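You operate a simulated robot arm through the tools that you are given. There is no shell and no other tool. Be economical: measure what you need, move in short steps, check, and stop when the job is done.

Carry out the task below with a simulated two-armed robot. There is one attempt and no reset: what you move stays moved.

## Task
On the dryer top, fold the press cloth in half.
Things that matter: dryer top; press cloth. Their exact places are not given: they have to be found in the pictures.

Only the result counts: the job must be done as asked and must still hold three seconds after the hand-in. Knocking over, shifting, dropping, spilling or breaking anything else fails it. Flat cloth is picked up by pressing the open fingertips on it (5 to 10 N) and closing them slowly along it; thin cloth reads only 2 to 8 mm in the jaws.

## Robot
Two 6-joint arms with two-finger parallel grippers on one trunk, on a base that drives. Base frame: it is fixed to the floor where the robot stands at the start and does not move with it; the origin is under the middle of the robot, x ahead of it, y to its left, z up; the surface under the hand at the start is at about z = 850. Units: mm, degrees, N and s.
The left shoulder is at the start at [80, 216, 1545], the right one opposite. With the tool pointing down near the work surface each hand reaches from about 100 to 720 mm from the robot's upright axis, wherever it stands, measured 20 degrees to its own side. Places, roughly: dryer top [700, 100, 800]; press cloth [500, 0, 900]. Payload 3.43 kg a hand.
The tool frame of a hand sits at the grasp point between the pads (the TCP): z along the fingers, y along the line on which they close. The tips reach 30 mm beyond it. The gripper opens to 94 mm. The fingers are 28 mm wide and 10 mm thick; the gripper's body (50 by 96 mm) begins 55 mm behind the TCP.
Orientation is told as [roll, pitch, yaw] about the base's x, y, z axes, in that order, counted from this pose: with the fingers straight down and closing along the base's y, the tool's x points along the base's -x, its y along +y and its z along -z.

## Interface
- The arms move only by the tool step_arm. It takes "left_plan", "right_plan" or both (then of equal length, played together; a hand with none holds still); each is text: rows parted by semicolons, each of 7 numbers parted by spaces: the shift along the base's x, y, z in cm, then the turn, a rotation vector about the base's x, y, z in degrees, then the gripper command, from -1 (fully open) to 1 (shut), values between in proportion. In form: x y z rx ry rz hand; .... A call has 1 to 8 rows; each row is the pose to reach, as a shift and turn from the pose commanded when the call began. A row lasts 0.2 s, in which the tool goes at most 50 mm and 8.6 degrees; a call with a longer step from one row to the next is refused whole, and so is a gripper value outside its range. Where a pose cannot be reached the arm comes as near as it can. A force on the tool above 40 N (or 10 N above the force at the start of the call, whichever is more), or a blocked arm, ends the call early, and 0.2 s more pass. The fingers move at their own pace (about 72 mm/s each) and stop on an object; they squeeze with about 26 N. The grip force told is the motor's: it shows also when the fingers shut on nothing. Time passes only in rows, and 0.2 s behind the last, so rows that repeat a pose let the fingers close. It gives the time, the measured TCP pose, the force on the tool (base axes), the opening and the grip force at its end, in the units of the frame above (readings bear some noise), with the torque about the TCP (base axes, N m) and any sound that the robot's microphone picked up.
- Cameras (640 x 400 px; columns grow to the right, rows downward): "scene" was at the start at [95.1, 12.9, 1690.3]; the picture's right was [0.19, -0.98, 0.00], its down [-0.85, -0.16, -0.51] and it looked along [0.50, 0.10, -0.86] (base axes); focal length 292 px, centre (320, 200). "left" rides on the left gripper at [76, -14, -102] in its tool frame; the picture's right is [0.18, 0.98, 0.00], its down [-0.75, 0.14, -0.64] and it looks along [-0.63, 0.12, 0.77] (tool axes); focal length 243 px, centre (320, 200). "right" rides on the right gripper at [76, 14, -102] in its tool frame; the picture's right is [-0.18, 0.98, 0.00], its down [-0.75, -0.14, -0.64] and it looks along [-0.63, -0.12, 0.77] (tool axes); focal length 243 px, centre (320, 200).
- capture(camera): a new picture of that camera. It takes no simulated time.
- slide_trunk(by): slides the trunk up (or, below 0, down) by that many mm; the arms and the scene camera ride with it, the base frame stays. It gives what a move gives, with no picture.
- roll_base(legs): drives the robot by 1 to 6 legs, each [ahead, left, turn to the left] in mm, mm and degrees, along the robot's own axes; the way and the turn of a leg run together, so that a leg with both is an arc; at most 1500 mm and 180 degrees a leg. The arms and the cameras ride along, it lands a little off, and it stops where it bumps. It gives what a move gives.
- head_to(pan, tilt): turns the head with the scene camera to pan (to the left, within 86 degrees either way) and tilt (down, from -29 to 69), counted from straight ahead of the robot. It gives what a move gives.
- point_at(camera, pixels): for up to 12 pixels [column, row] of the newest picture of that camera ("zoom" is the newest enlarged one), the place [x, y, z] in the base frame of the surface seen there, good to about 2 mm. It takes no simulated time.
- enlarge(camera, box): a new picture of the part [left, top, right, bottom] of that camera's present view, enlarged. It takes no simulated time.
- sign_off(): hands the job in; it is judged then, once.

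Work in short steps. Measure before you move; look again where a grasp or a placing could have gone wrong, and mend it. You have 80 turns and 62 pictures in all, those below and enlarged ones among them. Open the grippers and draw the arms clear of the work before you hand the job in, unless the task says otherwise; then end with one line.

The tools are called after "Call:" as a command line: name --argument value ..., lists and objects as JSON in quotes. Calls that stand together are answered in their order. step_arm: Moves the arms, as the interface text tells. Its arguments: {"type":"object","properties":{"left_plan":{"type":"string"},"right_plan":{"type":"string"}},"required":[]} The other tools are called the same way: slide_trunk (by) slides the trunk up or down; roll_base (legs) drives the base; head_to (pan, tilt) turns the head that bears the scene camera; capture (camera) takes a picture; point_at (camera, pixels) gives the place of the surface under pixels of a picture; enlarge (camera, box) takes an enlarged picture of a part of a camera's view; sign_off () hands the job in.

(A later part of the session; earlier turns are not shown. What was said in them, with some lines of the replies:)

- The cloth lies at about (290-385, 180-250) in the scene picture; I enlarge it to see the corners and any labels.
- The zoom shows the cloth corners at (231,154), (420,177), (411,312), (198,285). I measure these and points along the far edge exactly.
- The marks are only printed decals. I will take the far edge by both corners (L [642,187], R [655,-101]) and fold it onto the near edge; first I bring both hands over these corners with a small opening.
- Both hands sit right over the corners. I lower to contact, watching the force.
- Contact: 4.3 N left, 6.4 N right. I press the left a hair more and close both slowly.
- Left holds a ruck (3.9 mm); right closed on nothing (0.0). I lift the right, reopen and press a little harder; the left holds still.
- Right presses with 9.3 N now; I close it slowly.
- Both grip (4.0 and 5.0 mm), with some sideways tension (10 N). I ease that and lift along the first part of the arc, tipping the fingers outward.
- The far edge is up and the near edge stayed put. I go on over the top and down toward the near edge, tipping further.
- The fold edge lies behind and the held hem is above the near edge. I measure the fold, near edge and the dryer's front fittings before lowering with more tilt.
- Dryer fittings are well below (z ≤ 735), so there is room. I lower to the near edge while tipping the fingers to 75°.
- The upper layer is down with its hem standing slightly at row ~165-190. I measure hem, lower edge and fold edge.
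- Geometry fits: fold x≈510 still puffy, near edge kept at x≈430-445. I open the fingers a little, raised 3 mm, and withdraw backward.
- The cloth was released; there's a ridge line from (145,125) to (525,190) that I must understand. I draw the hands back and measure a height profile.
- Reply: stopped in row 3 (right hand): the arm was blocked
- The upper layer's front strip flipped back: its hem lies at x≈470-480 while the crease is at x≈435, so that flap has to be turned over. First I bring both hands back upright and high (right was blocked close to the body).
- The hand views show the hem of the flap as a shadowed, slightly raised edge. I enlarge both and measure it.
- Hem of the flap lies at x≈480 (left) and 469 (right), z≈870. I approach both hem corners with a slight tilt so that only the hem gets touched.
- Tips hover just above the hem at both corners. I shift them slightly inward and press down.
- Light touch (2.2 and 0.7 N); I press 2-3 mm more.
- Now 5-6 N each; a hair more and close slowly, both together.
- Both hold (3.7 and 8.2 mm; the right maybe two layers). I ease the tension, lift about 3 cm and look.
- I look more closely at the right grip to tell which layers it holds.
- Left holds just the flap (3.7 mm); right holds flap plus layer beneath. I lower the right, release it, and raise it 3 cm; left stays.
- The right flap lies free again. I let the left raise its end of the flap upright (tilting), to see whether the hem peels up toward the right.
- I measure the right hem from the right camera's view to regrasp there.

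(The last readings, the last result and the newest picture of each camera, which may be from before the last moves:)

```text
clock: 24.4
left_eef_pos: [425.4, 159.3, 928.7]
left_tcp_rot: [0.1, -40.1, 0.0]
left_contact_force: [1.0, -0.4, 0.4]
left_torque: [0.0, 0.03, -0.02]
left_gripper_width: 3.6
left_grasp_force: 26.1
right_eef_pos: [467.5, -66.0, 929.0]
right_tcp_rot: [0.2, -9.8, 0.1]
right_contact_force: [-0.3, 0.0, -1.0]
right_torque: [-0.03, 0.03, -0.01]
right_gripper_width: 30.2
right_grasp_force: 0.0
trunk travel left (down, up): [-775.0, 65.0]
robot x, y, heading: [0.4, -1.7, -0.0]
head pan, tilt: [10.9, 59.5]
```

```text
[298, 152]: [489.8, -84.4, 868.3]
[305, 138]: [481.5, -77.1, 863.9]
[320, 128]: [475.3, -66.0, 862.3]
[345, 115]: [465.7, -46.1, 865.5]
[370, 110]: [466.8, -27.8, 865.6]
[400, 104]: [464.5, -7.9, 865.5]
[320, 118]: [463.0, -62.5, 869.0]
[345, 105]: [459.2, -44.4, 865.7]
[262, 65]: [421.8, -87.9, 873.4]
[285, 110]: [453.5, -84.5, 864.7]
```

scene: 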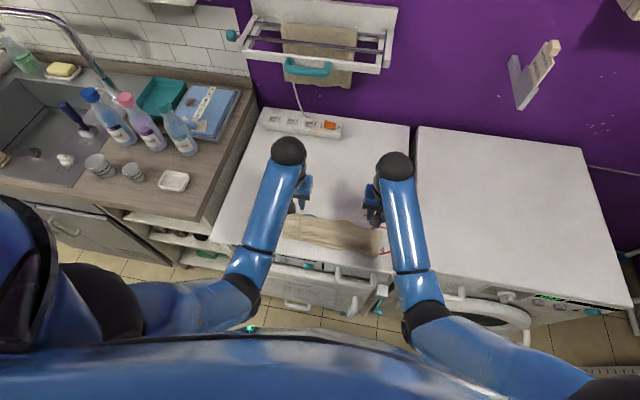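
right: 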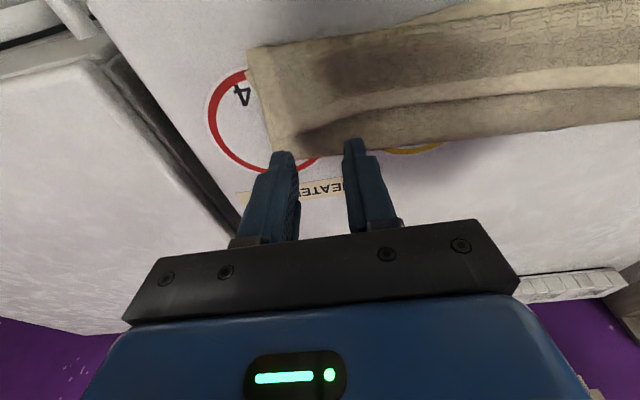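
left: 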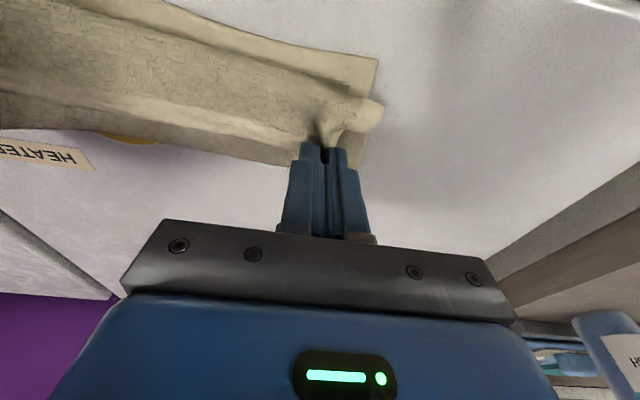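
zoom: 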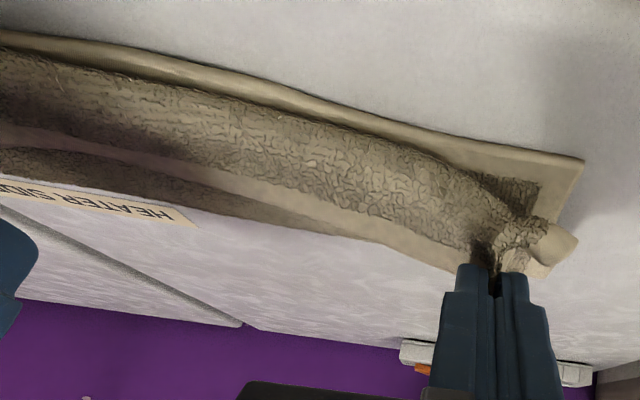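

Right hem is at x≈466, y≈-60. I regrasp there lighter and shallower, with 20° tilt and a narrower opening.

Call:
step_arm --right_plan "-0.3 0.3 -1 0 -5 0 0.48; -0.6 0.6 -2 0 -10 0 0.48; -0.6 0.6 -3 0 -10 0 0.48; -0.6 0.6 -3.4 0 -10 0 0.48; -0.6 0.6 -3.6 0 -10 0 0.48; -0.6 0.6 -3.6 0 -10 0 0.48"

```text
clock: 25.8
left_eef_pos: [425.6, 159.5, 928.3]
left_tcp_rot: [0.2, -39.8, -0.1]
left_contact_force: [0.0, 1.0, 0.7]
left_torque: [0.03, -0.01, 0.02]
left_gripper_width: 3.5
left_grasp_force: 25.8
right_eef_pos: [460.8, -59.3, 893.2]
right_tcp_rot: [0.2, -19.8, 0.1]
right_contact_force: [0.1, -0.3, 2.4]
right_torque: [0.03, 0.03, 0.0]
right_gripper_width: 24.4
right_grasp_force: 0.0
trunk travel left (down, up): [-775.0, 65.0]
robot x, y, heading: [-1.5, 1.2, 0.2]
head pan, tilt: [10.9, 59.5]
```

Touch of 2.4 N; I press ~1.5 mm more and close slowly, then lift 2.5 cm.

Call:
step_arm --right_plan "0 0 -0.15 0 0 0 0.5; 0 0 -0.15 0 0 0 0.6; 0 0 -0.15 0 0 0 0.7; 0 0 -0.15 0 0 0 0.8; 0 0 -0.15 0 0 0 0.9; 0 0 -0.15 0 0 0 1; 0 0 -0.15 0 0 0 1; 0 0 -0.15 0 0 0 1"

Call:
enlarge --camera "right" --box '[220, 60, 420, 200]'

```text
clock: 27.6
left_eef_pos: [424.3, 159.3, 928.4]
left_tcp_rot: [0.1, -39.9, -0.1]
left_contact_force: [1.1, -5.3, -1.6]
left_torque: [-0.13, 0.02, -0.08]
left_gripper_width: 3.9
left_grasp_force: 25.3
right_eef_pos: [461.6, -59.3, 892.4]
right_tcp_rot: [0.2, -19.9, 0.1]
right_contact_force: [-0.2, 5.4, 2.7]
right_torque: [0.14, 0.01, -0.02]
right_gripper_width: 3.5
right_grasp_force: 26.0
trunk travel left (down, up): [-775.0, 65.0]
robot x, y, heading: [1.3, -1.5, -0.1]
head pan, tilt: [10.9, 59.5]
```

```text
2.86 times, centred on (320, 130) of right
```

zoom: 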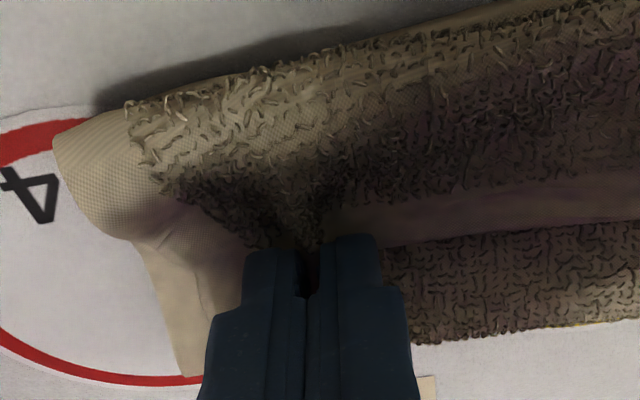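

3.5 mm: a single layer this time. I raise the right to match the left, then lift both to above the true fold line (x≈515, z≈942) to unroll everything and redo the fold with these closer-to-hem grips.

Call:
step_arm --left_plan "0 -0.3 0 0 0 0 1; 0 -0.3 0 0 0 0 1; 0 -0.3 0 0 0 0 1; 0.5 -0.3 1 0 0 0 1; 2.5 -0.3 2.5 0 0 0 1; 4.6 -0.3 3.4 0 0 0 1; 6.6 -0.3 3.7 0 0 0 1; 6.6 -0.3 3.7 0 0 0 1" --right_plan "-0.5 0.3 1 0 -5 0 1; -2 0.3 2.2 0 -10 0 1; -3.5 0.3 3.3 0 -15 0 1; -3 0.3 5 0 -20 0 1; -0.5 0.3 6.3 0 -20 0 1; 1.9 0.3 7.1 0 -20 0 1; 3.9 0.3 7.4 0 -20 0 1; 3.9 0.3 7.4 0 -20 0 1"

Call:
enlarge --camera "scene" --box '[265, 170, 395, 280]'

Call:
capture --camera "left"

Call:
capture --camera "right"

```text
clock: 29.4
left_eef_pos: [491.7, 155.1, 966.3]
left_tcp_rot: [0.2, -39.8, -0.1]
left_contact_force: [-0.2, 1.2, -0.6]
left_torque: [0.02, -0.02, 0.0]
left_gripper_width: 3.6
left_grasp_force: 26.4
right_eef_pos: [501.8, -55.3, 967.3]
right_tcp_rot: [0.3, -39.9, 0.2]
right_contact_force: [-0.3, -0.6, -0.1]
right_torque: [-0.04, -0.02, -0.02]
right_gripper_width: 3.0
right_grasp_force: 26.2
trunk travel left (down, up): [-775.0, 65.0]
robot x, y, heading: [0.7, 0.2, -0.0]
head pan, tilt: [10.9, 59.5]
```

```text
3.64 times, centred on (330, 225) of scene
```

zoom: 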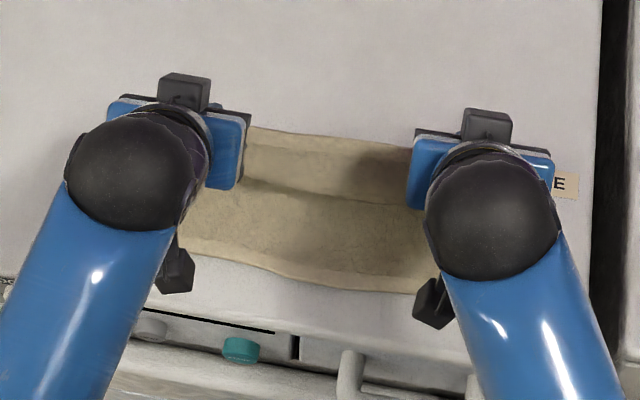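

```text
23 pictures are left
```

left: 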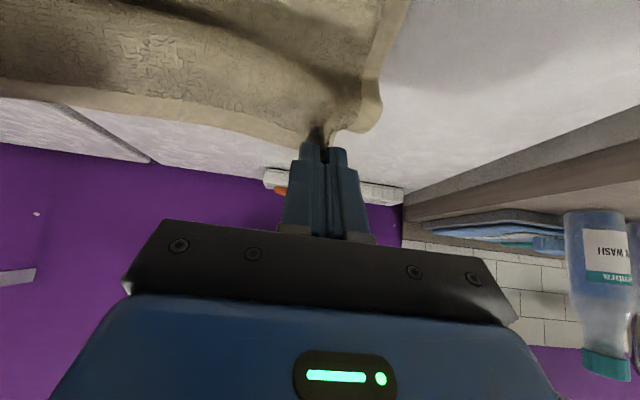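

```text
22 pictures are left
```

right: 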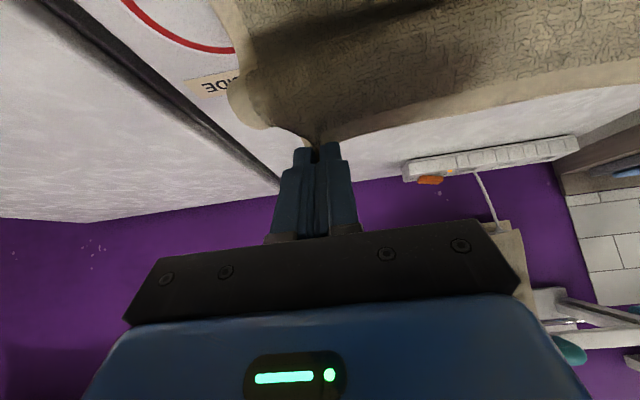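

All unrolled, cloth is one upright sheet held close to its hem. I measure the lower near edge before laying down.

Call:
point_at --camera "zoom" --pixels '[[190, 248], [230, 256], [300, 276], [350, 284], [405, 288], [330, 230], [330, 200], [330, 185], [330, 160], [330, 142]]'

```text
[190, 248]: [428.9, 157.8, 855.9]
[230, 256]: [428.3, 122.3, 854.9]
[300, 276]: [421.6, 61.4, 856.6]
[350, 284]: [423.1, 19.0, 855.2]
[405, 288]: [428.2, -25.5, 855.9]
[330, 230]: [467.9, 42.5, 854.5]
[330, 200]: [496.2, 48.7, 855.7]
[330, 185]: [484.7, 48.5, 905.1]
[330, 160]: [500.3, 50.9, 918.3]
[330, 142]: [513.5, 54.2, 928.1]
```

Near edge sits at x≈425-430. I lower along the arc to the near edge, tipping to 80° so that the hem points as far down-forward as possible.

Call:
step_arm --left_plan "-3.0 0 -1.3 0 -8 0 1; -5.3 0 -3 0 -16 0 1; -6.9 0 -5.4 0 -24 0 1; -7.9 0 -7.7 0 -32 0 1; -8.3 0 -9 0 -40 0 1; -8.3 0 -9 0 -40 0 1" --right_plan "-3.5 -0.1 -1.4 0 -8 0 1; -5.8 -0.2 -3.1 0 -16 0 1; -7.4 -0.3 -5.5 0 -24 0 1; -8.4 -0.4 -7.8 0 -32 0 1; -8.8 -0.4 -9.1 0 -40 0 1; -8.8 -0.4 -9.1 0 -40 0 1"

Call:
enlarge --camera "scene" --box '[275, 190, 385, 290]'

Call:
point_at --camera "zoom" --pixels '[[250, 100], [250, 120], [250, 140], [250, 160], [250, 180], [250, 200], [400, 130], [400, 150], [400, 170], [400, 190], [400, 210], [400, 230]]'

```text
clock: 30.4
left_eef_pos: [410.6, 155.3, 881.6]
left_tcp_rot: [-5.3, -67.3, 6.1]
left_contact_force: [1.4, -0.3, 9.4]
left_torque: [0.0, -0.2, -0.03]
left_gripper_width: 3.6
left_grasp_force: 26.1
right_eef_pos: [414.9, -60.8, 889.3]
right_tcp_rot: [-0.8, -71.4, 1.0]
right_contact_force: [0.2, 0.5, 0.2]
right_torque: [0.0, 0.0, 0.02]
right_gripper_width: 3.3
right_grasp_force: 25.9
trunk travel left (down, up): [-775.0, 65.0]
robot x, y, heading: [1.6, -2.1, 0.0]
head pan, tilt: [10.9, 59.5]
stopped in row 5 (left hand): the force on the tool passed its limit at 65 N (the readings are from after the stop); the commanded pose is now the measured one
```

```text
4.00 times, centred on (330, 240) of scene
```

zoom: 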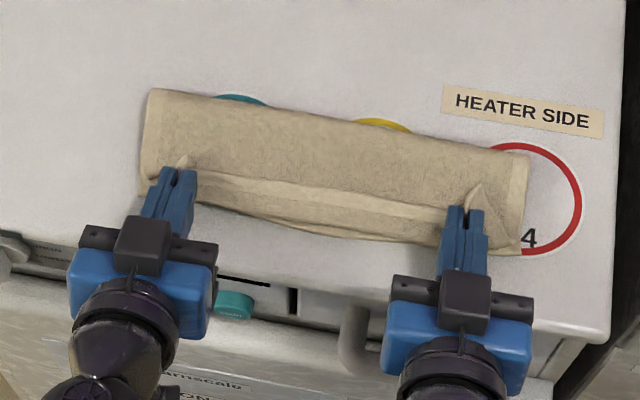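

```text
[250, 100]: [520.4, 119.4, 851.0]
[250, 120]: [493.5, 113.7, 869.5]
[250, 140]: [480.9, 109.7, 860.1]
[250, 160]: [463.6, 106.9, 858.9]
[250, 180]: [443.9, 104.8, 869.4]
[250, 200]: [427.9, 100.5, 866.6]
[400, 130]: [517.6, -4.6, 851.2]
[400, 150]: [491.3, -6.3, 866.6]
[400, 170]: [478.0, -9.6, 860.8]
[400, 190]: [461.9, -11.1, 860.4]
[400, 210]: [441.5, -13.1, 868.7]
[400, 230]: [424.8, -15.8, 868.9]
```

The left stopped on a hard touch (now 9 N), but the sheet is laid: its hem band lies forward at x≈425-443, z≈867. I ease up 2 mm, open, and withdraw along the fingers.

Call:
step_arm --left_plan "0 0 0.2 0 0 0 1; 0 0 0.3 0 0 0 0.75; 0 0 0.3 0 0 0 0.65; 0 0 0.3 0 0 0 0.65; -1 0 0.6 0 0 0 0.65; -2.5 0 1.3 0 0 0 0.65; -4.5 0 2.2 0 0 0 0.65" --right_plan "0 0 -0.3 0 0 0 1; 0 0 -0.6 0 0 0 0.75; 0 0 -0.6 0 0 0 0.65; 0 0 -0.6 0 0 0 0.65; -1 0 -0.4 0 0 0 0.65; -2.5 0 0.3 0 0 0 0.65; -4.5 0 1 0 0 0 0.65"

Call:
enlarge --camera "scene" --box '[275, 190, 385, 290]'

```text
clock: 32.0
left_eef_pos: [365.4, 155.6, 900.3]
left_tcp_rot: [-5.3, -67.0, 6.1]
left_contact_force: [0.6, -0.1, -0.2]
left_torque: [0.01, -0.01, 0.0]
left_gripper_width: 16.2
left_grasp_force: 0.0
right_eef_pos: [371.0, -59.4, 899.7]
right_tcp_rot: [-0.9, -71.2, 1.2]
right_contact_force: [0.3, -0.4, 0.2]
right_torque: [-0.03, 0.01, -0.02]
right_gripper_width: 16.6
right_grasp_force: 0.1
trunk travel left (down, up): [-775.0, 65.0]
robot x, y, heading: [1.3, -1.4, 0.0]
head pan, tilt: [10.9, 59.5]
```

```text
4.00 times, centred on (330, 240) of scene
```

zoom: 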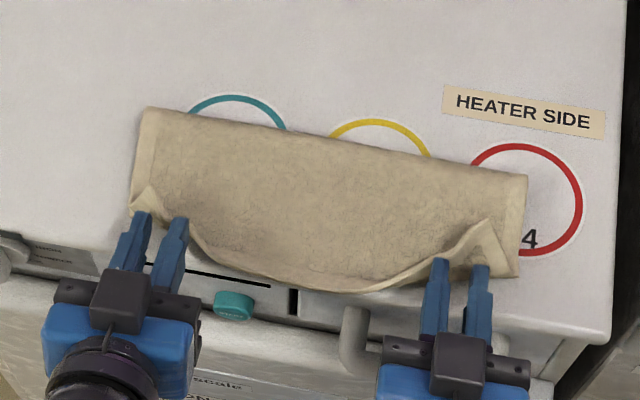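

The middle of the hem now lies forward, with small turned-back corners at (140,200) and (490,245). I withdraw the hands higher and measure.

Call:
point_at --camera "zoom" --pixels '[[146, 108], [330, 136], [524, 178], [300, 282], [360, 290], [220, 265], [155, 188], [488, 222], [515, 275], [133, 212], [300, 200], [470, 238]]'

Call:
step_arm --left_plan "-1 0 2 0 6 0 0.5; -1 0 5 0 14 0 0.5; 0 0 8 0 22 0 0.5; 2 0 11 0 30 0 0.5; 4 0 13 0 38 0 0.5; 6 0 13 0 46 0 0.5; 8 0 13 0 54 0 0.5; 10 0 13 0 62 0 0.5" --right_plan "-1 0 2 0 6 0 0.5; -1 0 5 0 14 0 0.5; 0 0 8 0 22 0 0.5; 2 0 11 0 30 0 0.5; 4 0 13 0 38 0 0.5; 6 0 13 0 46 0 0.5; 8 0 13 0 54 0 0.5; 10 0 13 0 62 0 0.5"

Call:
capture --camera "left"

Call:
capture --camera "right"

```text
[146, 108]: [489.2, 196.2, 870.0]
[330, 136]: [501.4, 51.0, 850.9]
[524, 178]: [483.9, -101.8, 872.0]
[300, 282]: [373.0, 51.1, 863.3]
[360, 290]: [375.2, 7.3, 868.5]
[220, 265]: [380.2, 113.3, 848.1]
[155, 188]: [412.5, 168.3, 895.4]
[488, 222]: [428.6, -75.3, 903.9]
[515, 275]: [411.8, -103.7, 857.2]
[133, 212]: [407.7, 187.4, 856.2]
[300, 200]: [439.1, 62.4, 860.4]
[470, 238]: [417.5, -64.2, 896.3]
```

```text
clock: 33.8
left_eef_pos: [474.0, 155.8, 1011.2]
left_tcp_rot: [0.2, -4.9, 2.3]
left_contact_force: [0.8, 0.4, 0.1]
left_torque: [0.01, 0.06, 0.0]
left_gripper_width: 23.5
left_grasp_force: 0.1
left hand out of reach, approached as far as the arm can: row 8
right_eef_pos: [476.2, -59.2, 1026.7]
right_tcp_rot: [0.2, -8.8, 0.4]
right_contact_force: [0.7, 0.6, -0.6]
right_torque: [0.02, 0.01, -0.03]
right_gripper_width: 23.6
right_grasp_force: 0.2
trunk travel left (down, up): [-775.0, 65.0]
robot x, y, heading: [-0.2, -0.0, -0.1]
head pan, tilt: [10.9, 59.5]
```

```text
19 pictures are left
```

left: 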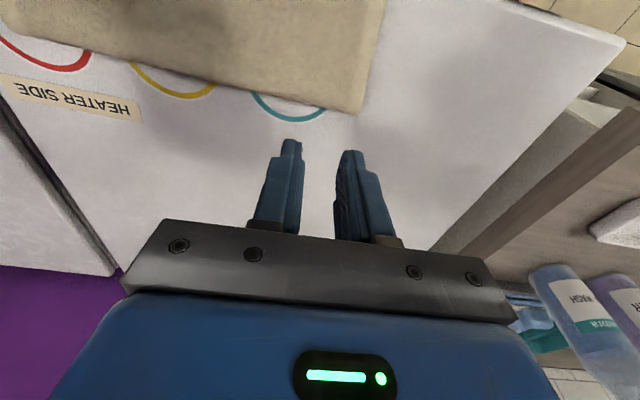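

```text
18 pictures are left
```

right: 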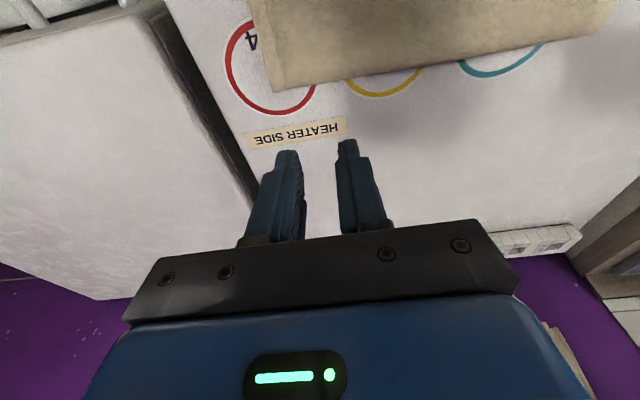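

I look from the scene camera at the settled state.

Call:
enlarge --camera "scene" --box '[270, 195, 400, 285]'

```text
4.44 times, centred on (335, 240) of scene
```

zoom: 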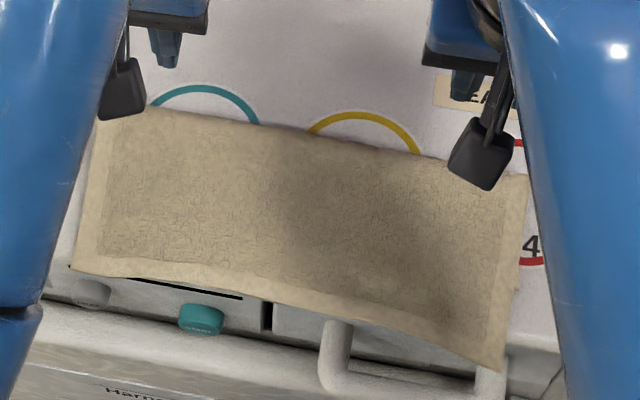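

The flap has fallen fully forward and flat. I measure the edges; the upper hem seems to hang over the front.

Call:
point_at --camera "zoom" --pixels '[[100, 124], [300, 135], [440, 158], [522, 178], [78, 268], [180, 276], [300, 306], [400, 335], [500, 368], [516, 285], [512, 250], [300, 220]]'

```text
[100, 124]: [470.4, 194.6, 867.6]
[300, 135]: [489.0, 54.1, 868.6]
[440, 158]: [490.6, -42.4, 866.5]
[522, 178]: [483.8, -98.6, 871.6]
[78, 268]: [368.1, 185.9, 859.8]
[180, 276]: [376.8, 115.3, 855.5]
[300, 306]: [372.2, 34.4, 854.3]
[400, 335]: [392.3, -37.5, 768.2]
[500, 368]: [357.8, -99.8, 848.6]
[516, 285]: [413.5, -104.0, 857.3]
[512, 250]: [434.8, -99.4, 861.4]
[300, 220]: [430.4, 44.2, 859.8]
```

Upper hem is at x≈363, lower hem at x≈410, so the upper layer must go back ~42 mm, reseating the fold at x≈515. Between x=382 and 408 the upper layer is single on the dryer; I bring the hands above it at x≈394.

Call:
step_arm --left_plan "-2 0 -2.5 0 1.5 -0.6 0.36; -4 0 -5 0 3 -1.2 0.36; -6 0 -7.5 0 4.9 -2.3 0.36; -8 0 -9 0 4.9 -2.3 0.36; -8 0 -9 0 4.9 -2.3 0.36" --right_plan "-2 -0.3 -2.5 0 2.5 0 0.36; -4 -0.6 -5 0 5 0 0.36; -6 -0.9 -7.5 0 8.8 0 0.36; -8.2 -1.1 -10.5 0 8.8 0 0.36; -8.2 -1.1 -10.5 0 8.8 0 0.36"

```text
clock: 35.0
left_eef_pos: [390.4, 156.1, 923.0]
left_tcp_rot: [0.4, -0.1, 0.0]
left_contact_force: [0.1, 0.0, 0.2]
left_torque: [-0.05, 0.02, 0.0]
left_gripper_width: 30.2
left_grasp_force: 0.0
right_eef_pos: [390.7, -70.9, 924.3]
right_tcp_rot: [0.2, -0.4, 0.5]
right_contact_force: [-0.6, -0.2, 0.4]
right_torque: [0.0, 0.06, -0.01]
right_gripper_width: 29.9
right_grasp_force: 0.1
trunk travel left (down, up): [-775.0, 65.0]
robot x, y, heading: [-1.7, 1.1, -0.1]
head pan, tilt: [10.9, 59.5]
```

Good. I shift 4 mm forward and descend to press gently on the single layer.

Call:
step_arm --left_plan "0.4 0 -1.5 0 0 0 0.36; 0.4 0 -3 0 0 0 0.36; 0.4 0 -3.7 0 0 0 0.36; 0.4 0 -3.95 0 0 0 0.36; 0.4 0 -3.95 0 0 0 0.36" --right_plan "0.4 0 -1.5 0 0 0 0.36; 0.4 0 -3 0 0 0 0.36; 0.4 0 -3.7 0 0 0 0.36; 0.4 0 -4.05 0 0 0 0.36; 0.4 0 -4.05 0 0 0 0.36"

Call:
enlarge --camera "right" --box '[220, 40, 420, 200]'

Call:
enlarge --camera "left" --box '[220, 40, 420, 200]'

```text
clock: 36.2
left_eef_pos: [394.5, 155.1, 885.7]
left_tcp_rot: [0.4, -0.3, 0.0]
left_contact_force: [-0.3, 0.3, 10.7]
left_torque: [0.05, -0.1, 0.0]
left_gripper_width: 30.0
left_grasp_force: 0.0
right_eef_pos: [393.0, -71.7, 884.0]
right_tcp_rot: [0.3, -0.5, 0.4]
right_contact_force: [-0.5, -1.0, 7.8]
right_torque: [-0.02, -0.03, -0.02]
right_gripper_width: 30.1
right_grasp_force: 0.1
trunk travel left (down, up): [-775.0, 65.0]
robot x, y, heading: [0.2, -1.0, 0.2]
head pan, tilt: [10.9, 59.5]
```

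```text
2.50 times, centred on (320, 120) of right
```

zoom: 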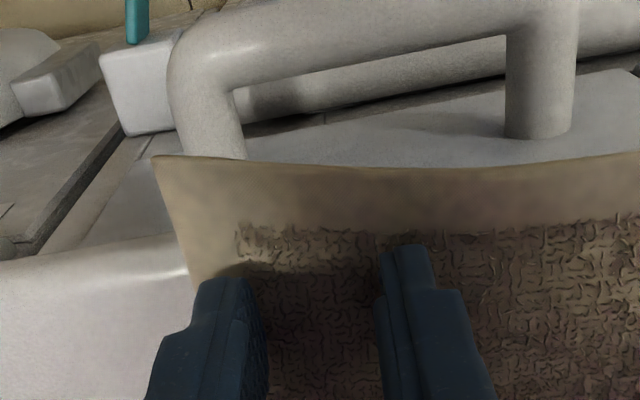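

```text
2.50 times, centred on (320, 120) of left
```

zoom: 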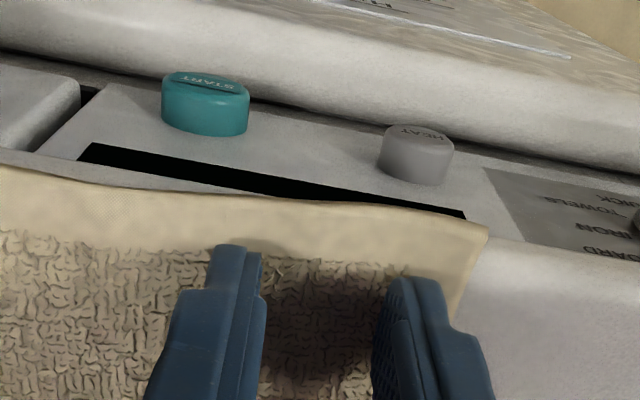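

Pressing at 10.7 and 7.8 N on single cloth. I close slowly.

Call:
step_arm --left_plan "0 0 0 0 0 0 0.42; 0 0 0 0 0 0 0.5; 0 0 0 0 0 0 0.6; 0 0 0 0 0 0 0.7; 0 0 0 0 0 0 0.8; 0 0 0 0 0 0 0.9; 0 0 0 0 0 0 1; 0 0 0 0 0 0 1" --right_plan "0 0 -0.05 0 0 0 0.42; 0 0 -0.05 0 0 0 0.5; 0 0 -0.05 0 0 0 0.6; 0 0 -0.05 0 0 0 0.7; 0 0 -0.05 0 0 0 0.8; 0 0 -0.05 0 0 0 0.9; 0 0 -0.05 0 0 0 1; 0 0 -0.05 0 0 0 1"

```text
clock: 38.0
left_eef_pos: [392.4, 154.9, 885.8]
left_tcp_rot: [0.1, -0.2, 0.0]
left_contact_force: [-1.4, -13.9, 8.5]
left_torque: [-0.44, -0.08, -0.14]
left_gripper_width: 4.2
left_grasp_force: 25.5
right_eef_pos: [393.3, -71.0, 884.2]
right_tcp_rot: [0.2, -0.5, 0.5]
right_contact_force: [-0.9, 13.9, 10.9]
right_torque: [0.4, -0.1, 0.11]
right_gripper_width: 6.0
right_grasp_force: 26.0
trunk travel left (down, up): [-775.0, 65.0]
robot x, y, heading: [1.8, 3.4, 0.0]
head pan, tilt: [10.9, 59.5]
```

Both grip (4.2, 6.0 mm). I ease the tension and lift toward the fold line, then check.

Call:
step_arm --left_plan "0 -0.4 0.6 0 0 0 1; 0.4 -0.5 2 0 0 0 1; 1.5 -0.5 4 0 0 0 1; 3.5 -0.5 6 0 0 0 1; 6 -0.5 7.5 0 0 0 1; 8.5 -0.5 8 0 0 0 1; 11 -0.5 8 0 0 0 1; 11 -0.5 8 0 0 0 1" --right_plan "0 0.4 0.6 0 0 0 1; 0.4 0.5 2 0 0 0 1; 1.5 0.5 4 0 0 0 1; 3.5 0.5 6 0 0 0 1; 6 0.5 7.5 0 0 0 1; 8.5 0.5 8 0 0 0 1; 11.3 0.5 8 0 0 0 1; 11.3 0.5 8 0 0 0 1"

Call:
enlarge --camera "scene" --box '[265, 180, 395, 290]'

Call:
capture --camera "right"

```text
clock: 39.8
left_eef_pos: [504.8, 150.6, 963.8]
left_tcp_rot: [0.2, -0.2, 0.0]
left_contact_force: [0.3, -2.6, -0.5]
left_torque: [-0.02, 0.01, 0.02]
left_gripper_width: 3.8
left_grasp_force: 26.4
right_eef_pos: [508.7, -65.5, 962.6]
right_tcp_rot: [0.3, -0.4, 0.4]
right_contact_force: [0.2, 2.7, 0.0]
right_torque: [0.03, -0.02, 0.01]
right_gripper_width: 5.3
right_grasp_force: 26.5
trunk travel left (down, up): [-775.0, 65.0]
robot x, y, heading: [-0.2, 0.7, 0.2]
head pan, tilt: [10.9, 59.5]
```

```text
3.64 times, centred on (330, 235) of scene
```

zoom: 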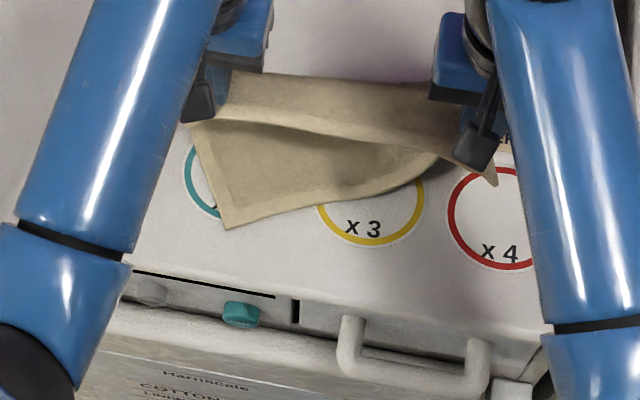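

```text
13 pictures are left
```

right: 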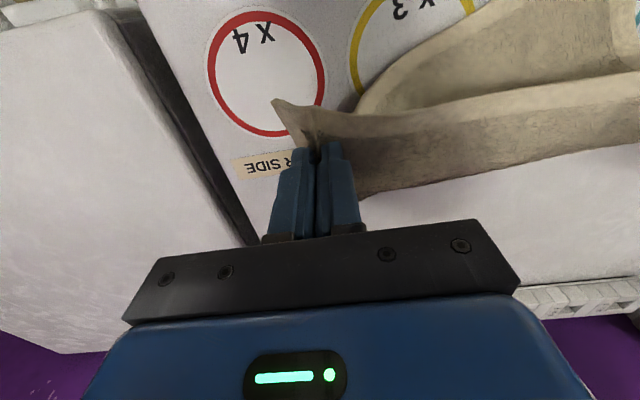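

The right hand also caught the lower layer's corner, so that corner rode up. I measure the lower layer's lie before putting it back.

Call:
point_at --camera "zoom" --pixels '[[228, 228], [195, 128], [300, 205], [400, 178], [440, 160], [495, 183], [300, 130], [300, 80], [210, 180], [270, 160]]'

Call:
capture --camera "left"

```text
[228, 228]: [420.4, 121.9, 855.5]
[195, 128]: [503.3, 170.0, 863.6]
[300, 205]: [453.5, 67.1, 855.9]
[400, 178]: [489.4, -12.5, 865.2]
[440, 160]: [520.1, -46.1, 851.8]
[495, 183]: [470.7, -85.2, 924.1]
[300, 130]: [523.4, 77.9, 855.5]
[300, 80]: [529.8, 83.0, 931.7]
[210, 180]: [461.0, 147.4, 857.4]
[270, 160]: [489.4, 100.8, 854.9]
```

```text
12 pictures are left
```

left: 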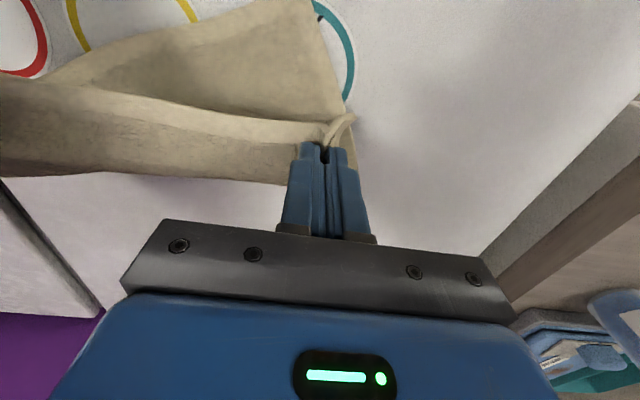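

The lower sheet is dragged askew, so I'll regrip the right on the upper layer only, then hang the sheet to straighten it. First both go down; the right opens near the surface and rises, the left keeps its grip.

Call:
step_arm --left_plan "-1.5 0 -1 0 0 0 1; -3 0 -3 0 0 0 1; -4.5 0 -5 0 0 0 1; -5.6 0 -6.8 0 0 0 1; -5.8 0 -7.3 0 0 0 1; -5.8 0 -7.3 0 0 0 1; -5.8 0 -7.3 0 0 0 1; -5.8 0 -7.3 0 0 0 1" --right_plan "-1.5 0 -1 0 0 0 1; -3 0 -3 0 0 0 1; -4.5 0 -5 0 0 0 1; -5.6 0 -6.8 0 0 0 1; -5.8 0 -7.4 0 0 0 1; -5.8 0 -7.4 0 0 0 0.6; -5.8 0 -7.4 0 0 0 0.36; -5.8 0 -7.4 0 0 0 0.36"

Call:
step_arm --right_plan "0 0 1 0 0 0 0.36; 0.5 0 4 0 0 0 0.36; 1 0 8 0 0 0 0.36"

Call:
capture --camera "right"

```text
clock: 41.6
left_eef_pos: [446.5, 152.0, 890.4]
left_tcp_rot: [0.3, -0.2, 0.0]
left_contact_force: [-0.1, 0.3, 0.1]
left_torque: [0.03, 0.01, 0.07]
left_gripper_width: 3.3
left_grasp_force: 26.0
right_eef_pos: [449.5, -66.1, 889.0]
right_tcp_rot: [0.2, -0.4, 0.4]
right_contact_force: [0.2, -0.2, -0.3]
right_torque: [0.01, -0.03, 0.0]
right_gripper_width: 30.2
right_grasp_force: 0.1
trunk travel left (down, up): [-775.0, 65.0]
robot x, y, heading: [-1.3, 0.8, -0.2]
head pan, tilt: [10.9, 59.5]
```

```text
clock: 42.4
left_eef_pos: [447.3, 150.2, 890.8]
left_tcp_rot: [0.2, -0.1, 0.0]
left_contact_force: [-0.3, -0.6, 1.0]
left_torque: [0.01, 0.02, -0.02]
left_gripper_width: 3.7
left_grasp_force: 26.5
right_eef_pos: [459.8, -65.8, 969.0]
right_tcp_rot: [0.2, -0.5, 0.5]
right_contact_force: [0.6, 0.0, 0.6]
right_torque: [0.0, -0.01, 0.01]
right_gripper_width: 29.9
right_grasp_force: 0.1
trunk travel left (down, up): [-775.0, 65.0]
robot x, y, heading: [-2.3, 3.8, 0.0]
head pan, tilt: [10.9, 59.5]
```

```text
11 pictures are left
```

right: 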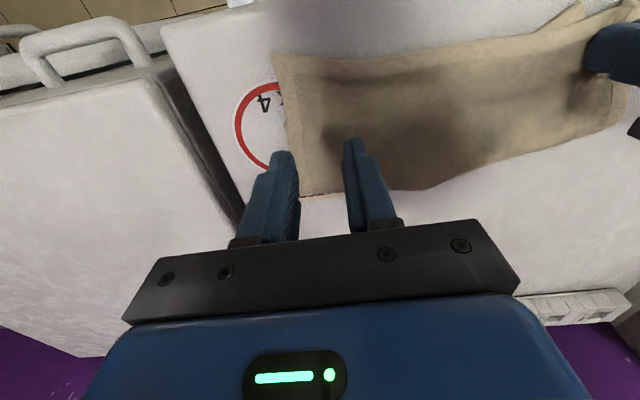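

That already lies close to a half fold. I measure the outline in this view.

Call:
point_at --camera "right" --pixels '[[276, 55], [330, 58], [420, 47], [500, 38], [303, 194], [390, 188], [430, 188], [520, 160], [580, 140], [285, 105], [610, 122], [560, 15]]'

Call:
enlarge --camera "scene" --box '[265, 180, 395, 290]'

```text
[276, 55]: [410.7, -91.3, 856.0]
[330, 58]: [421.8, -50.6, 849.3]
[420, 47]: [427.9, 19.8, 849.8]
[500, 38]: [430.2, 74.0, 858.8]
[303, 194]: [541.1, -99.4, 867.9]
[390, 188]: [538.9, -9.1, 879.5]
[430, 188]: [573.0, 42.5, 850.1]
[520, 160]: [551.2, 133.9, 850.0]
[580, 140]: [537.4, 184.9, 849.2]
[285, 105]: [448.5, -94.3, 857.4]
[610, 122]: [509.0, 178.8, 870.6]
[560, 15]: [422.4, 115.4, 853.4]
```

```text
3.64 times, centred on (330, 235) of scene
```

zoom: 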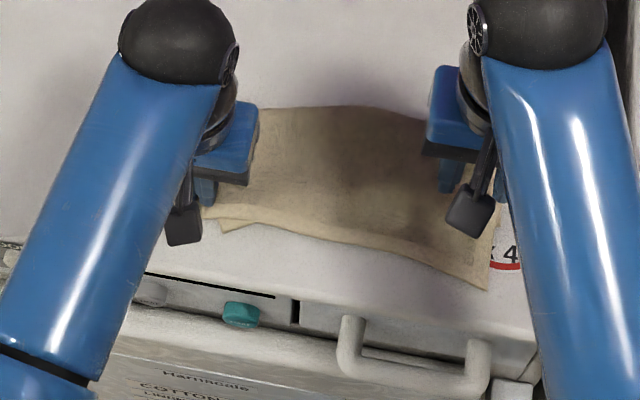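

I regrip the right on only the outer hem strip of the upper layer, at x≈417, y≈-63.

Call:
step_arm --right_plan "-1.5 0.1 -2 0 0 0 0.36; -3 0.2 -4 0 0 0 0.36; -4.3 0.3 -6.5 0 0 0 0.36; -4.3 0.3 -7.8 0 0 0 0.36; -4.3 0.3 -8.3 0 0 0 0.36; -4.3 0.3 -8.45 0 0 0 0.36; -4.3 0.3 -8.45 0 0 0 0.36"

```text
clock: 44.0
left_eef_pos: [446.2, 152.0, 891.0]
left_tcp_rot: [0.3, -0.1, 0.0]
left_contact_force: [-0.5, 0.2, 0.0]
left_torque: [-0.01, -0.01, 0.02]
left_gripper_width: 3.5
left_grasp_force: 25.7
right_eef_pos: [416.7, -62.3, 884.6]
right_tcp_rot: [0.4, -0.4, 0.3]
right_contact_force: [-1.1, 0.0, 2.4]
right_torque: [-0.03, -0.02, -0.01]
right_gripper_width: 30.2
right_grasp_force: 0.0
trunk travel left (down, up): [-775.0, 65.0]
robot x, y, heading: [-2.1, 2.0, -0.1]
head pan, tilt: [10.9, 59.5]
```

Touch at 2.4 N; press 1.3 mm more and close slowly.

Call:
step_arm --right_plan "0 0 -0.13 0 0 0 0.38; 0 0 -0.13 0 0 0 0.5; 0 0 -0.13 0 0 0 0.6; 0 0 -0.13 0 0 0 0.7; 0 0 -0.13 0 0 0 0.8; 0 0 -0.13 0 0 0 0.9; 0 0 -0.13 0 0 0 1; 0 0 -0.13 0 0 0 1"

```text
clock: 45.8
left_eef_pos: [447.2, 150.9, 892.3]
left_tcp_rot: [0.1, -0.1, -0.1]
left_contact_force: [-0.2, -5.7, 0.3]
left_torque: [-0.15, 0.03, 0.05]
left_gripper_width: 3.8
left_grasp_force: 25.9
right_eef_pos: [416.4, -62.2, 884.1]
right_tcp_rot: [0.1, -0.4, 0.4]
right_contact_force: [0.8, 6.8, 9.2]
right_torque: [0.15, -0.08, 0.07]
right_gripper_width: 4.3
right_grasp_force: 26.3
trunk travel left (down, up): [-775.0, 65.0]
robot x, y, heading: [3.4, -2.6, 0.1]
head pan, tilt: [10.9, 59.5]
```

4.3 mm: single layer. I lift both hands so that the whole sheet hangs free, level at the hem (left 12 mm lower since it holds deeper).

Call:
step_arm --left_plan "0.2 -0.2 1.5 0 0 0 1; 0.6 -0.2 4 0 0 0 1; 1.2 -0.2 7 0 0 0 1; 1.8 -0.2 10 0 0 0 1; 2.4 -0.2 13 0 0 0 1; 3 -0.2 16 0 0 0 1; 3.3 -0.2 19.3 0 0 0 1; 3.3 -0.2 19.3 0 0 0 1" --right_plan "1 0.2 2.3 0 0 0 1; 2 0.2 5 0 0 0 1; 3 0.2 8 0 0 0 1; 4 0.2 11 0 0 0 1; 5 0.2 14.2 0 0 0 1; 6 0.2 17.6 0 0 0 1; 6.4 0.2 21.3 0 0 0 1; 6.4 0.2 21.3 0 0 0 1"

Call:
enlarge --camera "scene" --box '[250, 140, 410, 290]'

```text
clock: 47.6
left_eef_pos: [504.0, 144.5, 1000.0]
left_tcp_rot: [0.3, -0.3, 0.1]
left_contact_force: [0.7, 0.2, -0.8]
left_torque: [-0.01, 0.0, -0.04]
left_gripper_width: 3.6
left_grasp_force: 25.6
left hand out of reach, approached as far as the arm can: row 4, 5, 6, 7, 8
right_eef_pos: [513.9, -49.8, 1015.0]
right_tcp_rot: [0.2, -0.5, 0.4]
right_contact_force: [-0.4, -0.2, -1.0]
right_torque: [-0.06, 0.02, 0.02]
right_gripper_width: 3.5
right_grasp_force: 25.5
right hand out of reach, approached as far as the arm can: row 5, 6, 7, 8
trunk travel left (down, up): [-775.0, 65.0]
robot x, y, heading: [-1.2, -1.0, 0.1]
head pan, tilt: [10.9, 59.5]
```

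```text
2.67 times, centred on (330, 215) of scene
```

zoom: 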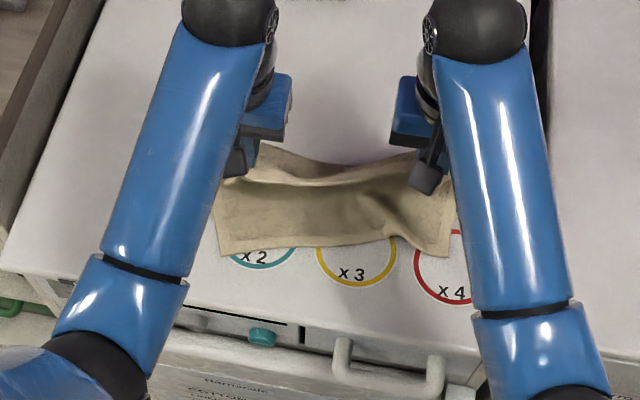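

The reach ends here, but the lower layer now lies nearly straight. I measure its near edge.

Call:
point_at --camera "zoom" --pixels '[[222, 252], [260, 248], [330, 246], [390, 248], [444, 256], [215, 205], [455, 215], [300, 215], [375, 205], [260, 175], [300, 155], [340, 180]]'

```text
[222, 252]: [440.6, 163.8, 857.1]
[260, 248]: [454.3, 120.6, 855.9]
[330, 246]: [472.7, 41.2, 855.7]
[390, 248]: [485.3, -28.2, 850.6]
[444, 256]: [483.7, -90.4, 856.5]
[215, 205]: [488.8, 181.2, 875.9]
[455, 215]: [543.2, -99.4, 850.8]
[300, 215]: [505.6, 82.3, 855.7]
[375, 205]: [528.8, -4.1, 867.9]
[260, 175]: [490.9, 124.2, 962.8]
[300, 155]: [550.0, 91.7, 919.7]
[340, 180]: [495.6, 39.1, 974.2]
```

Lower edge runs from [441,164] to [484,-90], still a bit skewed with a ruck. I raise the trunk 62 mm so that the sheet hangs almost free.

Call:
slide_trunk --by 62

```text
clock: 48.7
left_eef_pos: [504.3, 144.1, 1060.5]
left_tcp_rot: [0.1, -0.2, 0.0]
left_contact_force: [-0.2, 0.3, -0.8]
left_torque: [0.01, 0.03, 0.01]
left_gripper_width: 3.6
left_grasp_force: 26.0
right_eef_pos: [513.0, -49.2, 1077.5]
right_tcp_rot: [0.3, -0.5, 0.4]
right_contact_force: [0.5, 0.2, -0.5]
right_torque: [-0.03, 0.01, 0.01]
right_gripper_width: 3.6
right_grasp_force: 26.3
trunk travel left (down, up): [-837.0, 3.0]
robot x, y, heading: [-0.2, -1.7, 0.0]
head pan, tilt: [10.9, 59.5]
```

The sheet now just brushes the top. I spread the hands to full width, level at x≈510, and try 1 cm more height to let it hang straight.

Call:
step_arm --left_plan "0.3 0.3 0.5 0 0 0 1; 0.6 0.6 1 0 0 0 1; 0.6 0.6 1 0 0 0 1; 0.6 0.6 1 0 0 0 1" --right_plan "-0.1 -0.6 0.5 0 0 0 1; -0.3 -1.1 0.7 0 0 0 1; -0.3 -1.1 0.7 0 0 0 1; -0.3 -1.1 0.7 0 0 0 1"

Call:
enlarge --camera "scene" --box '[250, 100, 430, 270]'

```text
clock: 49.7
left_eef_pos: [512.3, 150.9, 1064.9]
left_tcp_rot: [0.2, -0.4, 0.0]
left_contact_force: [0.2, -2.9, -0.2]
left_torque: [-0.11, -0.02, 0.03]
left_gripper_width: 3.7
left_grasp_force: 26.5
left hand out of reach, approached as far as the arm can: row 1, 2, 3, 4
right_eef_pos: [512.8, -59.8, 1075.9]
right_tcp_rot: [0.3, -0.6, 0.3]
right_contact_force: [-0.2, 3.2, -0.7]
right_torque: [0.07, 0.0, 0.04]
right_gripper_width: 4.0
right_grasp_force: 26.2
right hand out of reach, approached as far as the arm can: row 1, 2, 3, 4
trunk travel left (down, up): [-837.0, 3.0]
robot x, y, heading: [-3.5, -3.0, -0.2]
head pan, tilt: [10.9, 59.5]
```

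```text
2.35 times, centred on (340, 185) of scene
```

zoom: 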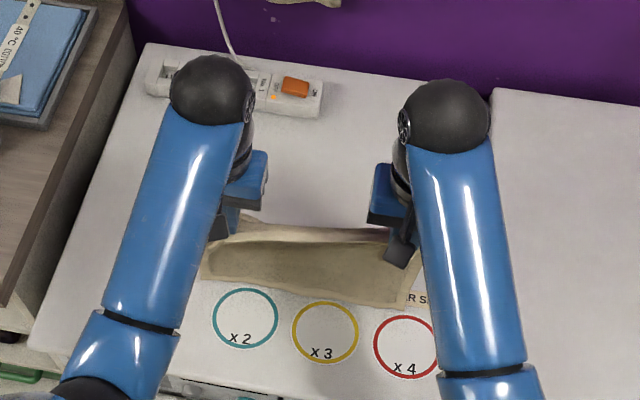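

The sheet hangs straight now. I measure its lower edge.

Call:
point_at --camera "zoom" --pixels '[[206, 276], [240, 280], [300, 288], [350, 297], [402, 304], [300, 270], [300, 250], [395, 285]]'

```text
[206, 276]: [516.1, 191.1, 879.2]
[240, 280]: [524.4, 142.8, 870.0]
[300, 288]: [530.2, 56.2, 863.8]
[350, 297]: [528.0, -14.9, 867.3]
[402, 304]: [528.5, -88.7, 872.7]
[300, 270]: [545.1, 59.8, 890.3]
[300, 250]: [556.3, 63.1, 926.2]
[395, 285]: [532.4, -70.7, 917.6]
```

Lower edge hangs level at x≈520-530, y 191 to -95. I lower it while moving forward so the lower half lays flat with its edge trailing at the near side.

Call:
step_arm --left_plan "2 0 -0.8 0 0 0 1; 4 0 -1.7 0 0 0 1; 5.8 0 -2.8 0 0 0 1; 7.5 0 -4.2 0 0 0 1; 9 0 -5.5 0 0 0 1; 10.5 0 -7 0 0 0 1; 12 0 -8.4 0 0 0 1; 13 0 -9.8 0 0 0 1" --right_plan "2 0 -0.8 0 0 0 1; 4 0 -1.7 0 0 0 1; 5.8 0 -2.8 0 0 0 1; 7.5 0 -4.2 0 0 0 1; 9 0 -5.5 0 0 0 1; 10.5 0 -7 0 0 0 1; 12 0 -8.4 0 0 0 1; 13 0 -9.8 0 0 0 1"

Call:
enlarge --camera "scene" --box '[250, 100, 430, 270]'

Call:
point_at --camera "zoom" --pixels '[[300, 180], [300, 200], [300, 220], [300, 240], [300, 260], [300, 270], [300, 280], [380, 240], [380, 260], [380, 280], [380, 290], [240, 250]]'

```text
clock: 51.5
left_eef_pos: [644.5, 150.4, 965.2]
left_tcp_rot: [0.2, -0.2, -0.1]
left_contact_force: [0.9, -2.5, -0.5]
left_torque: [-0.05, -0.01, 0.07]
left_gripper_width: 3.6
left_grasp_force: 26.1
right_eef_pos: [643.7, -57.9, 977.6]
right_tcp_rot: [0.2, -0.4, 0.4]
right_contact_force: [0.4, 2.9, -0.7]
right_torque: [0.05, 0.04, 0.04]
right_gripper_width: 3.9
right_grasp_force: 25.8
trunk travel left (down, up): [-837.0, 3.0]
robot x, y, heading: [1.2, 0.8, 0.1]
head pan, tilt: [10.9, 59.5]
```

```text
2.35 times, centred on (340, 185) of scene
```

zoom: 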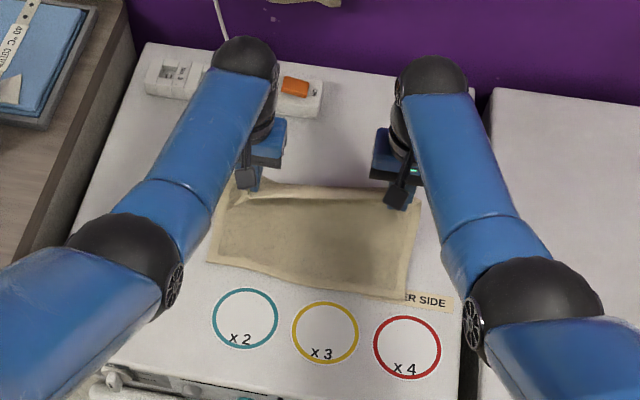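

```text
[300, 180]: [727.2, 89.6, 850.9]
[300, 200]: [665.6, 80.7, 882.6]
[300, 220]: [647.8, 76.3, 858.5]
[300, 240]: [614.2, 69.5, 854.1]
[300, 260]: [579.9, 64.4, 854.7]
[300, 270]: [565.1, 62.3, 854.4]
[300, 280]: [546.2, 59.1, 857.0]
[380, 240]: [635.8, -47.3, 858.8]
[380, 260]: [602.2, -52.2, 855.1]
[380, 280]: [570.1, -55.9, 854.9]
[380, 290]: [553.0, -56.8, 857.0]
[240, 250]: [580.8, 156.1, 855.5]
```

The lower half lies flat from x≈540 to 650. I measure its near edge exactly.

Call:
point_at --camera "zoom" --pixels '[[209, 260], [230, 266], [300, 284], [350, 291], [404, 298], [418, 222], [228, 200]]'

```text
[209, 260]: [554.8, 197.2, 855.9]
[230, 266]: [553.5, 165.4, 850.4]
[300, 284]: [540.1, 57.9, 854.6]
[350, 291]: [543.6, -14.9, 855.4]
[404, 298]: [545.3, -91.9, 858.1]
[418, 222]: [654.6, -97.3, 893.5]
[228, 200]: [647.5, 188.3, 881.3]
```

Near edge: left [555,195], right [545,-93]. I fold the upper half back over along the arc, so that its hem lands on that edge (left TCP to x≈580, right to x≈548), and stop low to check.

Call:
step_arm --left_plan "-1.2 0.1 -0.3 0 0 0 1; -2.6 0.1 -0.9 0 0 0 1; -3.8 0.1 -1.8 0 0 0 1; -5.5 0.1 -3.9 0 0 0 1; -6.3 0.1 -5.9 0 0 0 1; -6.5 0.1 -7.0 0 0 0 1; -6.5 0.1 -7.0 0 0 0 1" --right_plan "-2.8 -0.1 0.3 0 0 0 1; -4.4 -0.1 -0.4 0 0 0 1; -6 -0.1 -1.5 0 0 0 1; -8.2 -0.1 -4.2 0 0 0 1; -9.3 -0.1 -6.6 0 0 0 1; -9.6 -0.1 -8.2 0 0 0 1; -9.6 -0.1 -8.2 0 0 0 1"

Call:
enlarge --camera "scene" --box '[260, 130, 410, 260]'

Call:
point_at --camera "zoom" --pixels '[[300, 140], [300, 160], [300, 180], [300, 200], [300, 215], [300, 230], [300, 245], [300, 255], [360, 255], [360, 265], [360, 180], [360, 150]]'

```text
clock: 53.1
left_eef_pos: [578.6, 150.5, 897.3]
left_tcp_rot: [0.2, -0.2, 0.1]
left_contact_force: [-1.2, -3.1, -0.6]
left_torque: [-0.05, 0.01, 0.02]
left_gripper_width: 3.6
left_grasp_force: 25.7
right_eef_pos: [546.7, -59.9, 896.5]
right_tcp_rot: [0.3, -0.5, 0.4]
right_contact_force: [-0.1, 3.2, 0.6]
right_torque: [0.07, 0.02, 0.05]
right_gripper_width: 3.4
right_grasp_force: 26.2
trunk travel left (down, up): [-837.0, 3.0]
robot x, y, heading: [1.7, 0.4, -0.1]
head pan, tilt: [10.9, 59.5]
```

```text
3.08 times, centred on (335, 195) of scene
```

zoom: 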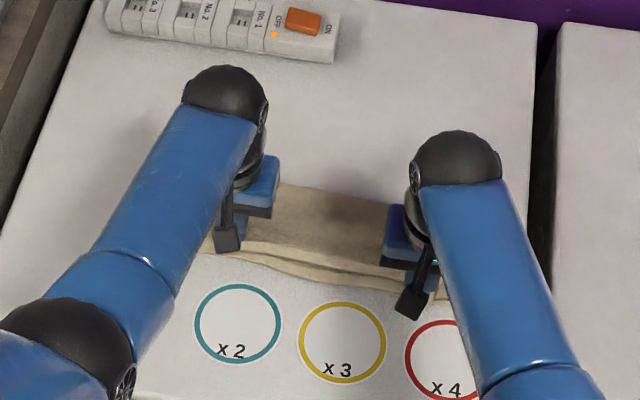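

```text
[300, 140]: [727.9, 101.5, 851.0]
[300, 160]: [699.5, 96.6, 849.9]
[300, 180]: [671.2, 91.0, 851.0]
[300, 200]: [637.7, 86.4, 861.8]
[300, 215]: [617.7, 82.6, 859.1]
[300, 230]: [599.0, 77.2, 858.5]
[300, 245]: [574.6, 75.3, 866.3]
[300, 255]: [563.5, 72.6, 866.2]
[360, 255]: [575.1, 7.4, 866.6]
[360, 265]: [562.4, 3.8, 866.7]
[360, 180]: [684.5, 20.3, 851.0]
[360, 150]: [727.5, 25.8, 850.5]
```

Fold edge near x≈655 and hem at ≈555: good. I lower 5 mm, open and rise straight up.

Call:
step_arm --left_plan "0 0 -0.5 0 0 0 1; 0 0 -0.5 0 0 0 0.8; 0 0 -0.5 0 0 0 0.6; 0 0 -0.4 0 0 0 0.5; 0 0 0.5 0 0 0 0.5; 0 0 2.5 0 0 0 0.5; 0 0 5.5 0 0 0 0.5; 0 0 9 0 0 0 0.5" --right_plan "0 0 -0.4 0 0 0 1; 0 0 -0.4 0 0 0 0.8; 0 0 -0.4 0 0 0 0.6; 0 0 -0.3 0 0 0 0.5; 0 0 0.5 0 0 0 0.5; 0 0 2.5 0 0 0 0.5; 0 0 5.5 0 0 0 0.5; 0 0 9 0 0 0 0.5"

Call:
step_arm --left_plan "0 3 1 0 0 0 0; 0 7 1 0 0 0 0; 0 11 1 0 0 0 0; 0 14 1 0 0 0 0" --right_plan "0 -3 1 0 0 0 0; 0 -7 1 0 0 0 0; 0 -11 1 0 0 0 0; 0 -14 1 0 0 0 0"

Call:
enlarge --camera "scene" --box '[270, 150, 400, 250]'

Call:
point_at --camera "zoom" --pixels '[[300, 150], [300, 170], [300, 190], [300, 215], [300, 240], [300, 255], [420, 180], [420, 200], [420, 230], [420, 260], [420, 280], [220, 200]]'

```text
clock: 54.9
left_eef_pos: [576.1, 151.3, 987.1]
left_tcp_rot: [0.2, -0.3, -0.1]
left_contact_force: [0.4, -0.6, 0.8]
left_torque: [0.03, 0.01, 0.02]
left_gripper_width: 23.3
left_grasp_force: 0.0
right_eef_pos: [547.9, -59.9, 986.5]
right_tcp_rot: [0.4, -0.4, 0.3]
right_contact_force: [-0.2, -0.7, 0.2]
right_torque: [-0.01, -0.03, -0.05]
right_gripper_width: 23.4
right_grasp_force: 0.2
trunk travel left (down, up): [-837.0, 3.0]
robot x, y, heading: [-0.4, 0.6, 0.1]
head pan, tilt: [10.9, 59.5]
```

```text
clock: 55.9
left_eef_pos: [577.4, 292.0, 996.0]
left_tcp_rot: [0.2, -0.2, 0.0]
left_contact_force: [0.9, 0.5, 0.4]
left_torque: [0.0, -0.01, 0.03]
left_gripper_width: 46.6
left_grasp_force: 0.0
right_eef_pos: [546.0, -200.3, 996.9]
right_tcp_rot: [0.3, -0.6, 0.3]
right_contact_force: [-0.7, -0.7, -0.4]
right_torque: [-0.02, -0.01, 0.03]
right_gripper_width: 46.8
right_grasp_force: 0.0
trunk travel left (down, up): [-837.0, 3.0]
robot x, y, heading: [-0.2, 1.7, -0.1]
head pan, tilt: [10.9, 59.5]
```

```text
4.00 times, centred on (335, 200) of scene
```

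zoom: 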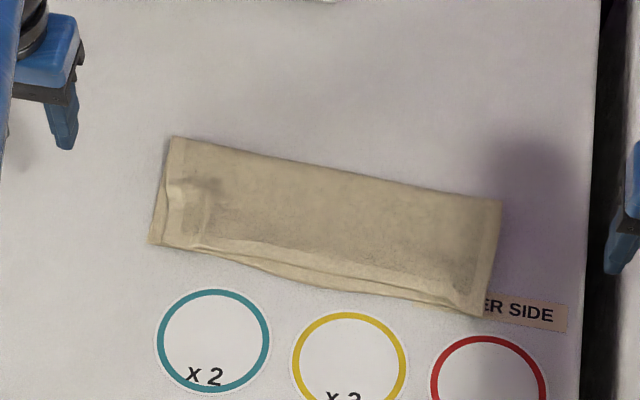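

```text
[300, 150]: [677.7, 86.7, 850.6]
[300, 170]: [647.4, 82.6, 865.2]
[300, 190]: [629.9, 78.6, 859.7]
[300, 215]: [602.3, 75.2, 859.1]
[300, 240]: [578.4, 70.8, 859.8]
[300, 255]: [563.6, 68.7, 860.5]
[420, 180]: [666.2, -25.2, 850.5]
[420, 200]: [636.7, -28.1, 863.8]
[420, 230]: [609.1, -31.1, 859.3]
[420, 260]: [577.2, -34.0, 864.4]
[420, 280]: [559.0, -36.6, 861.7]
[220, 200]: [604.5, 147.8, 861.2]
```

The cloth lies flat and folded: fold at x≈650, upper hem within about 10-15 mm of the lower one. Both hands are empty and well clear, so I hand in.

Call:
sign_off

```text
The job is handed in.
```

The press cloth is folded in half and lying flat on the dryer top. The upper hem is within about 10 mm of the lower one, with a small ruck at the left end that leaves the upper layer about 15 mm short there. It sits roughly 120 mm further back than where it started, and both hands are open and clear.
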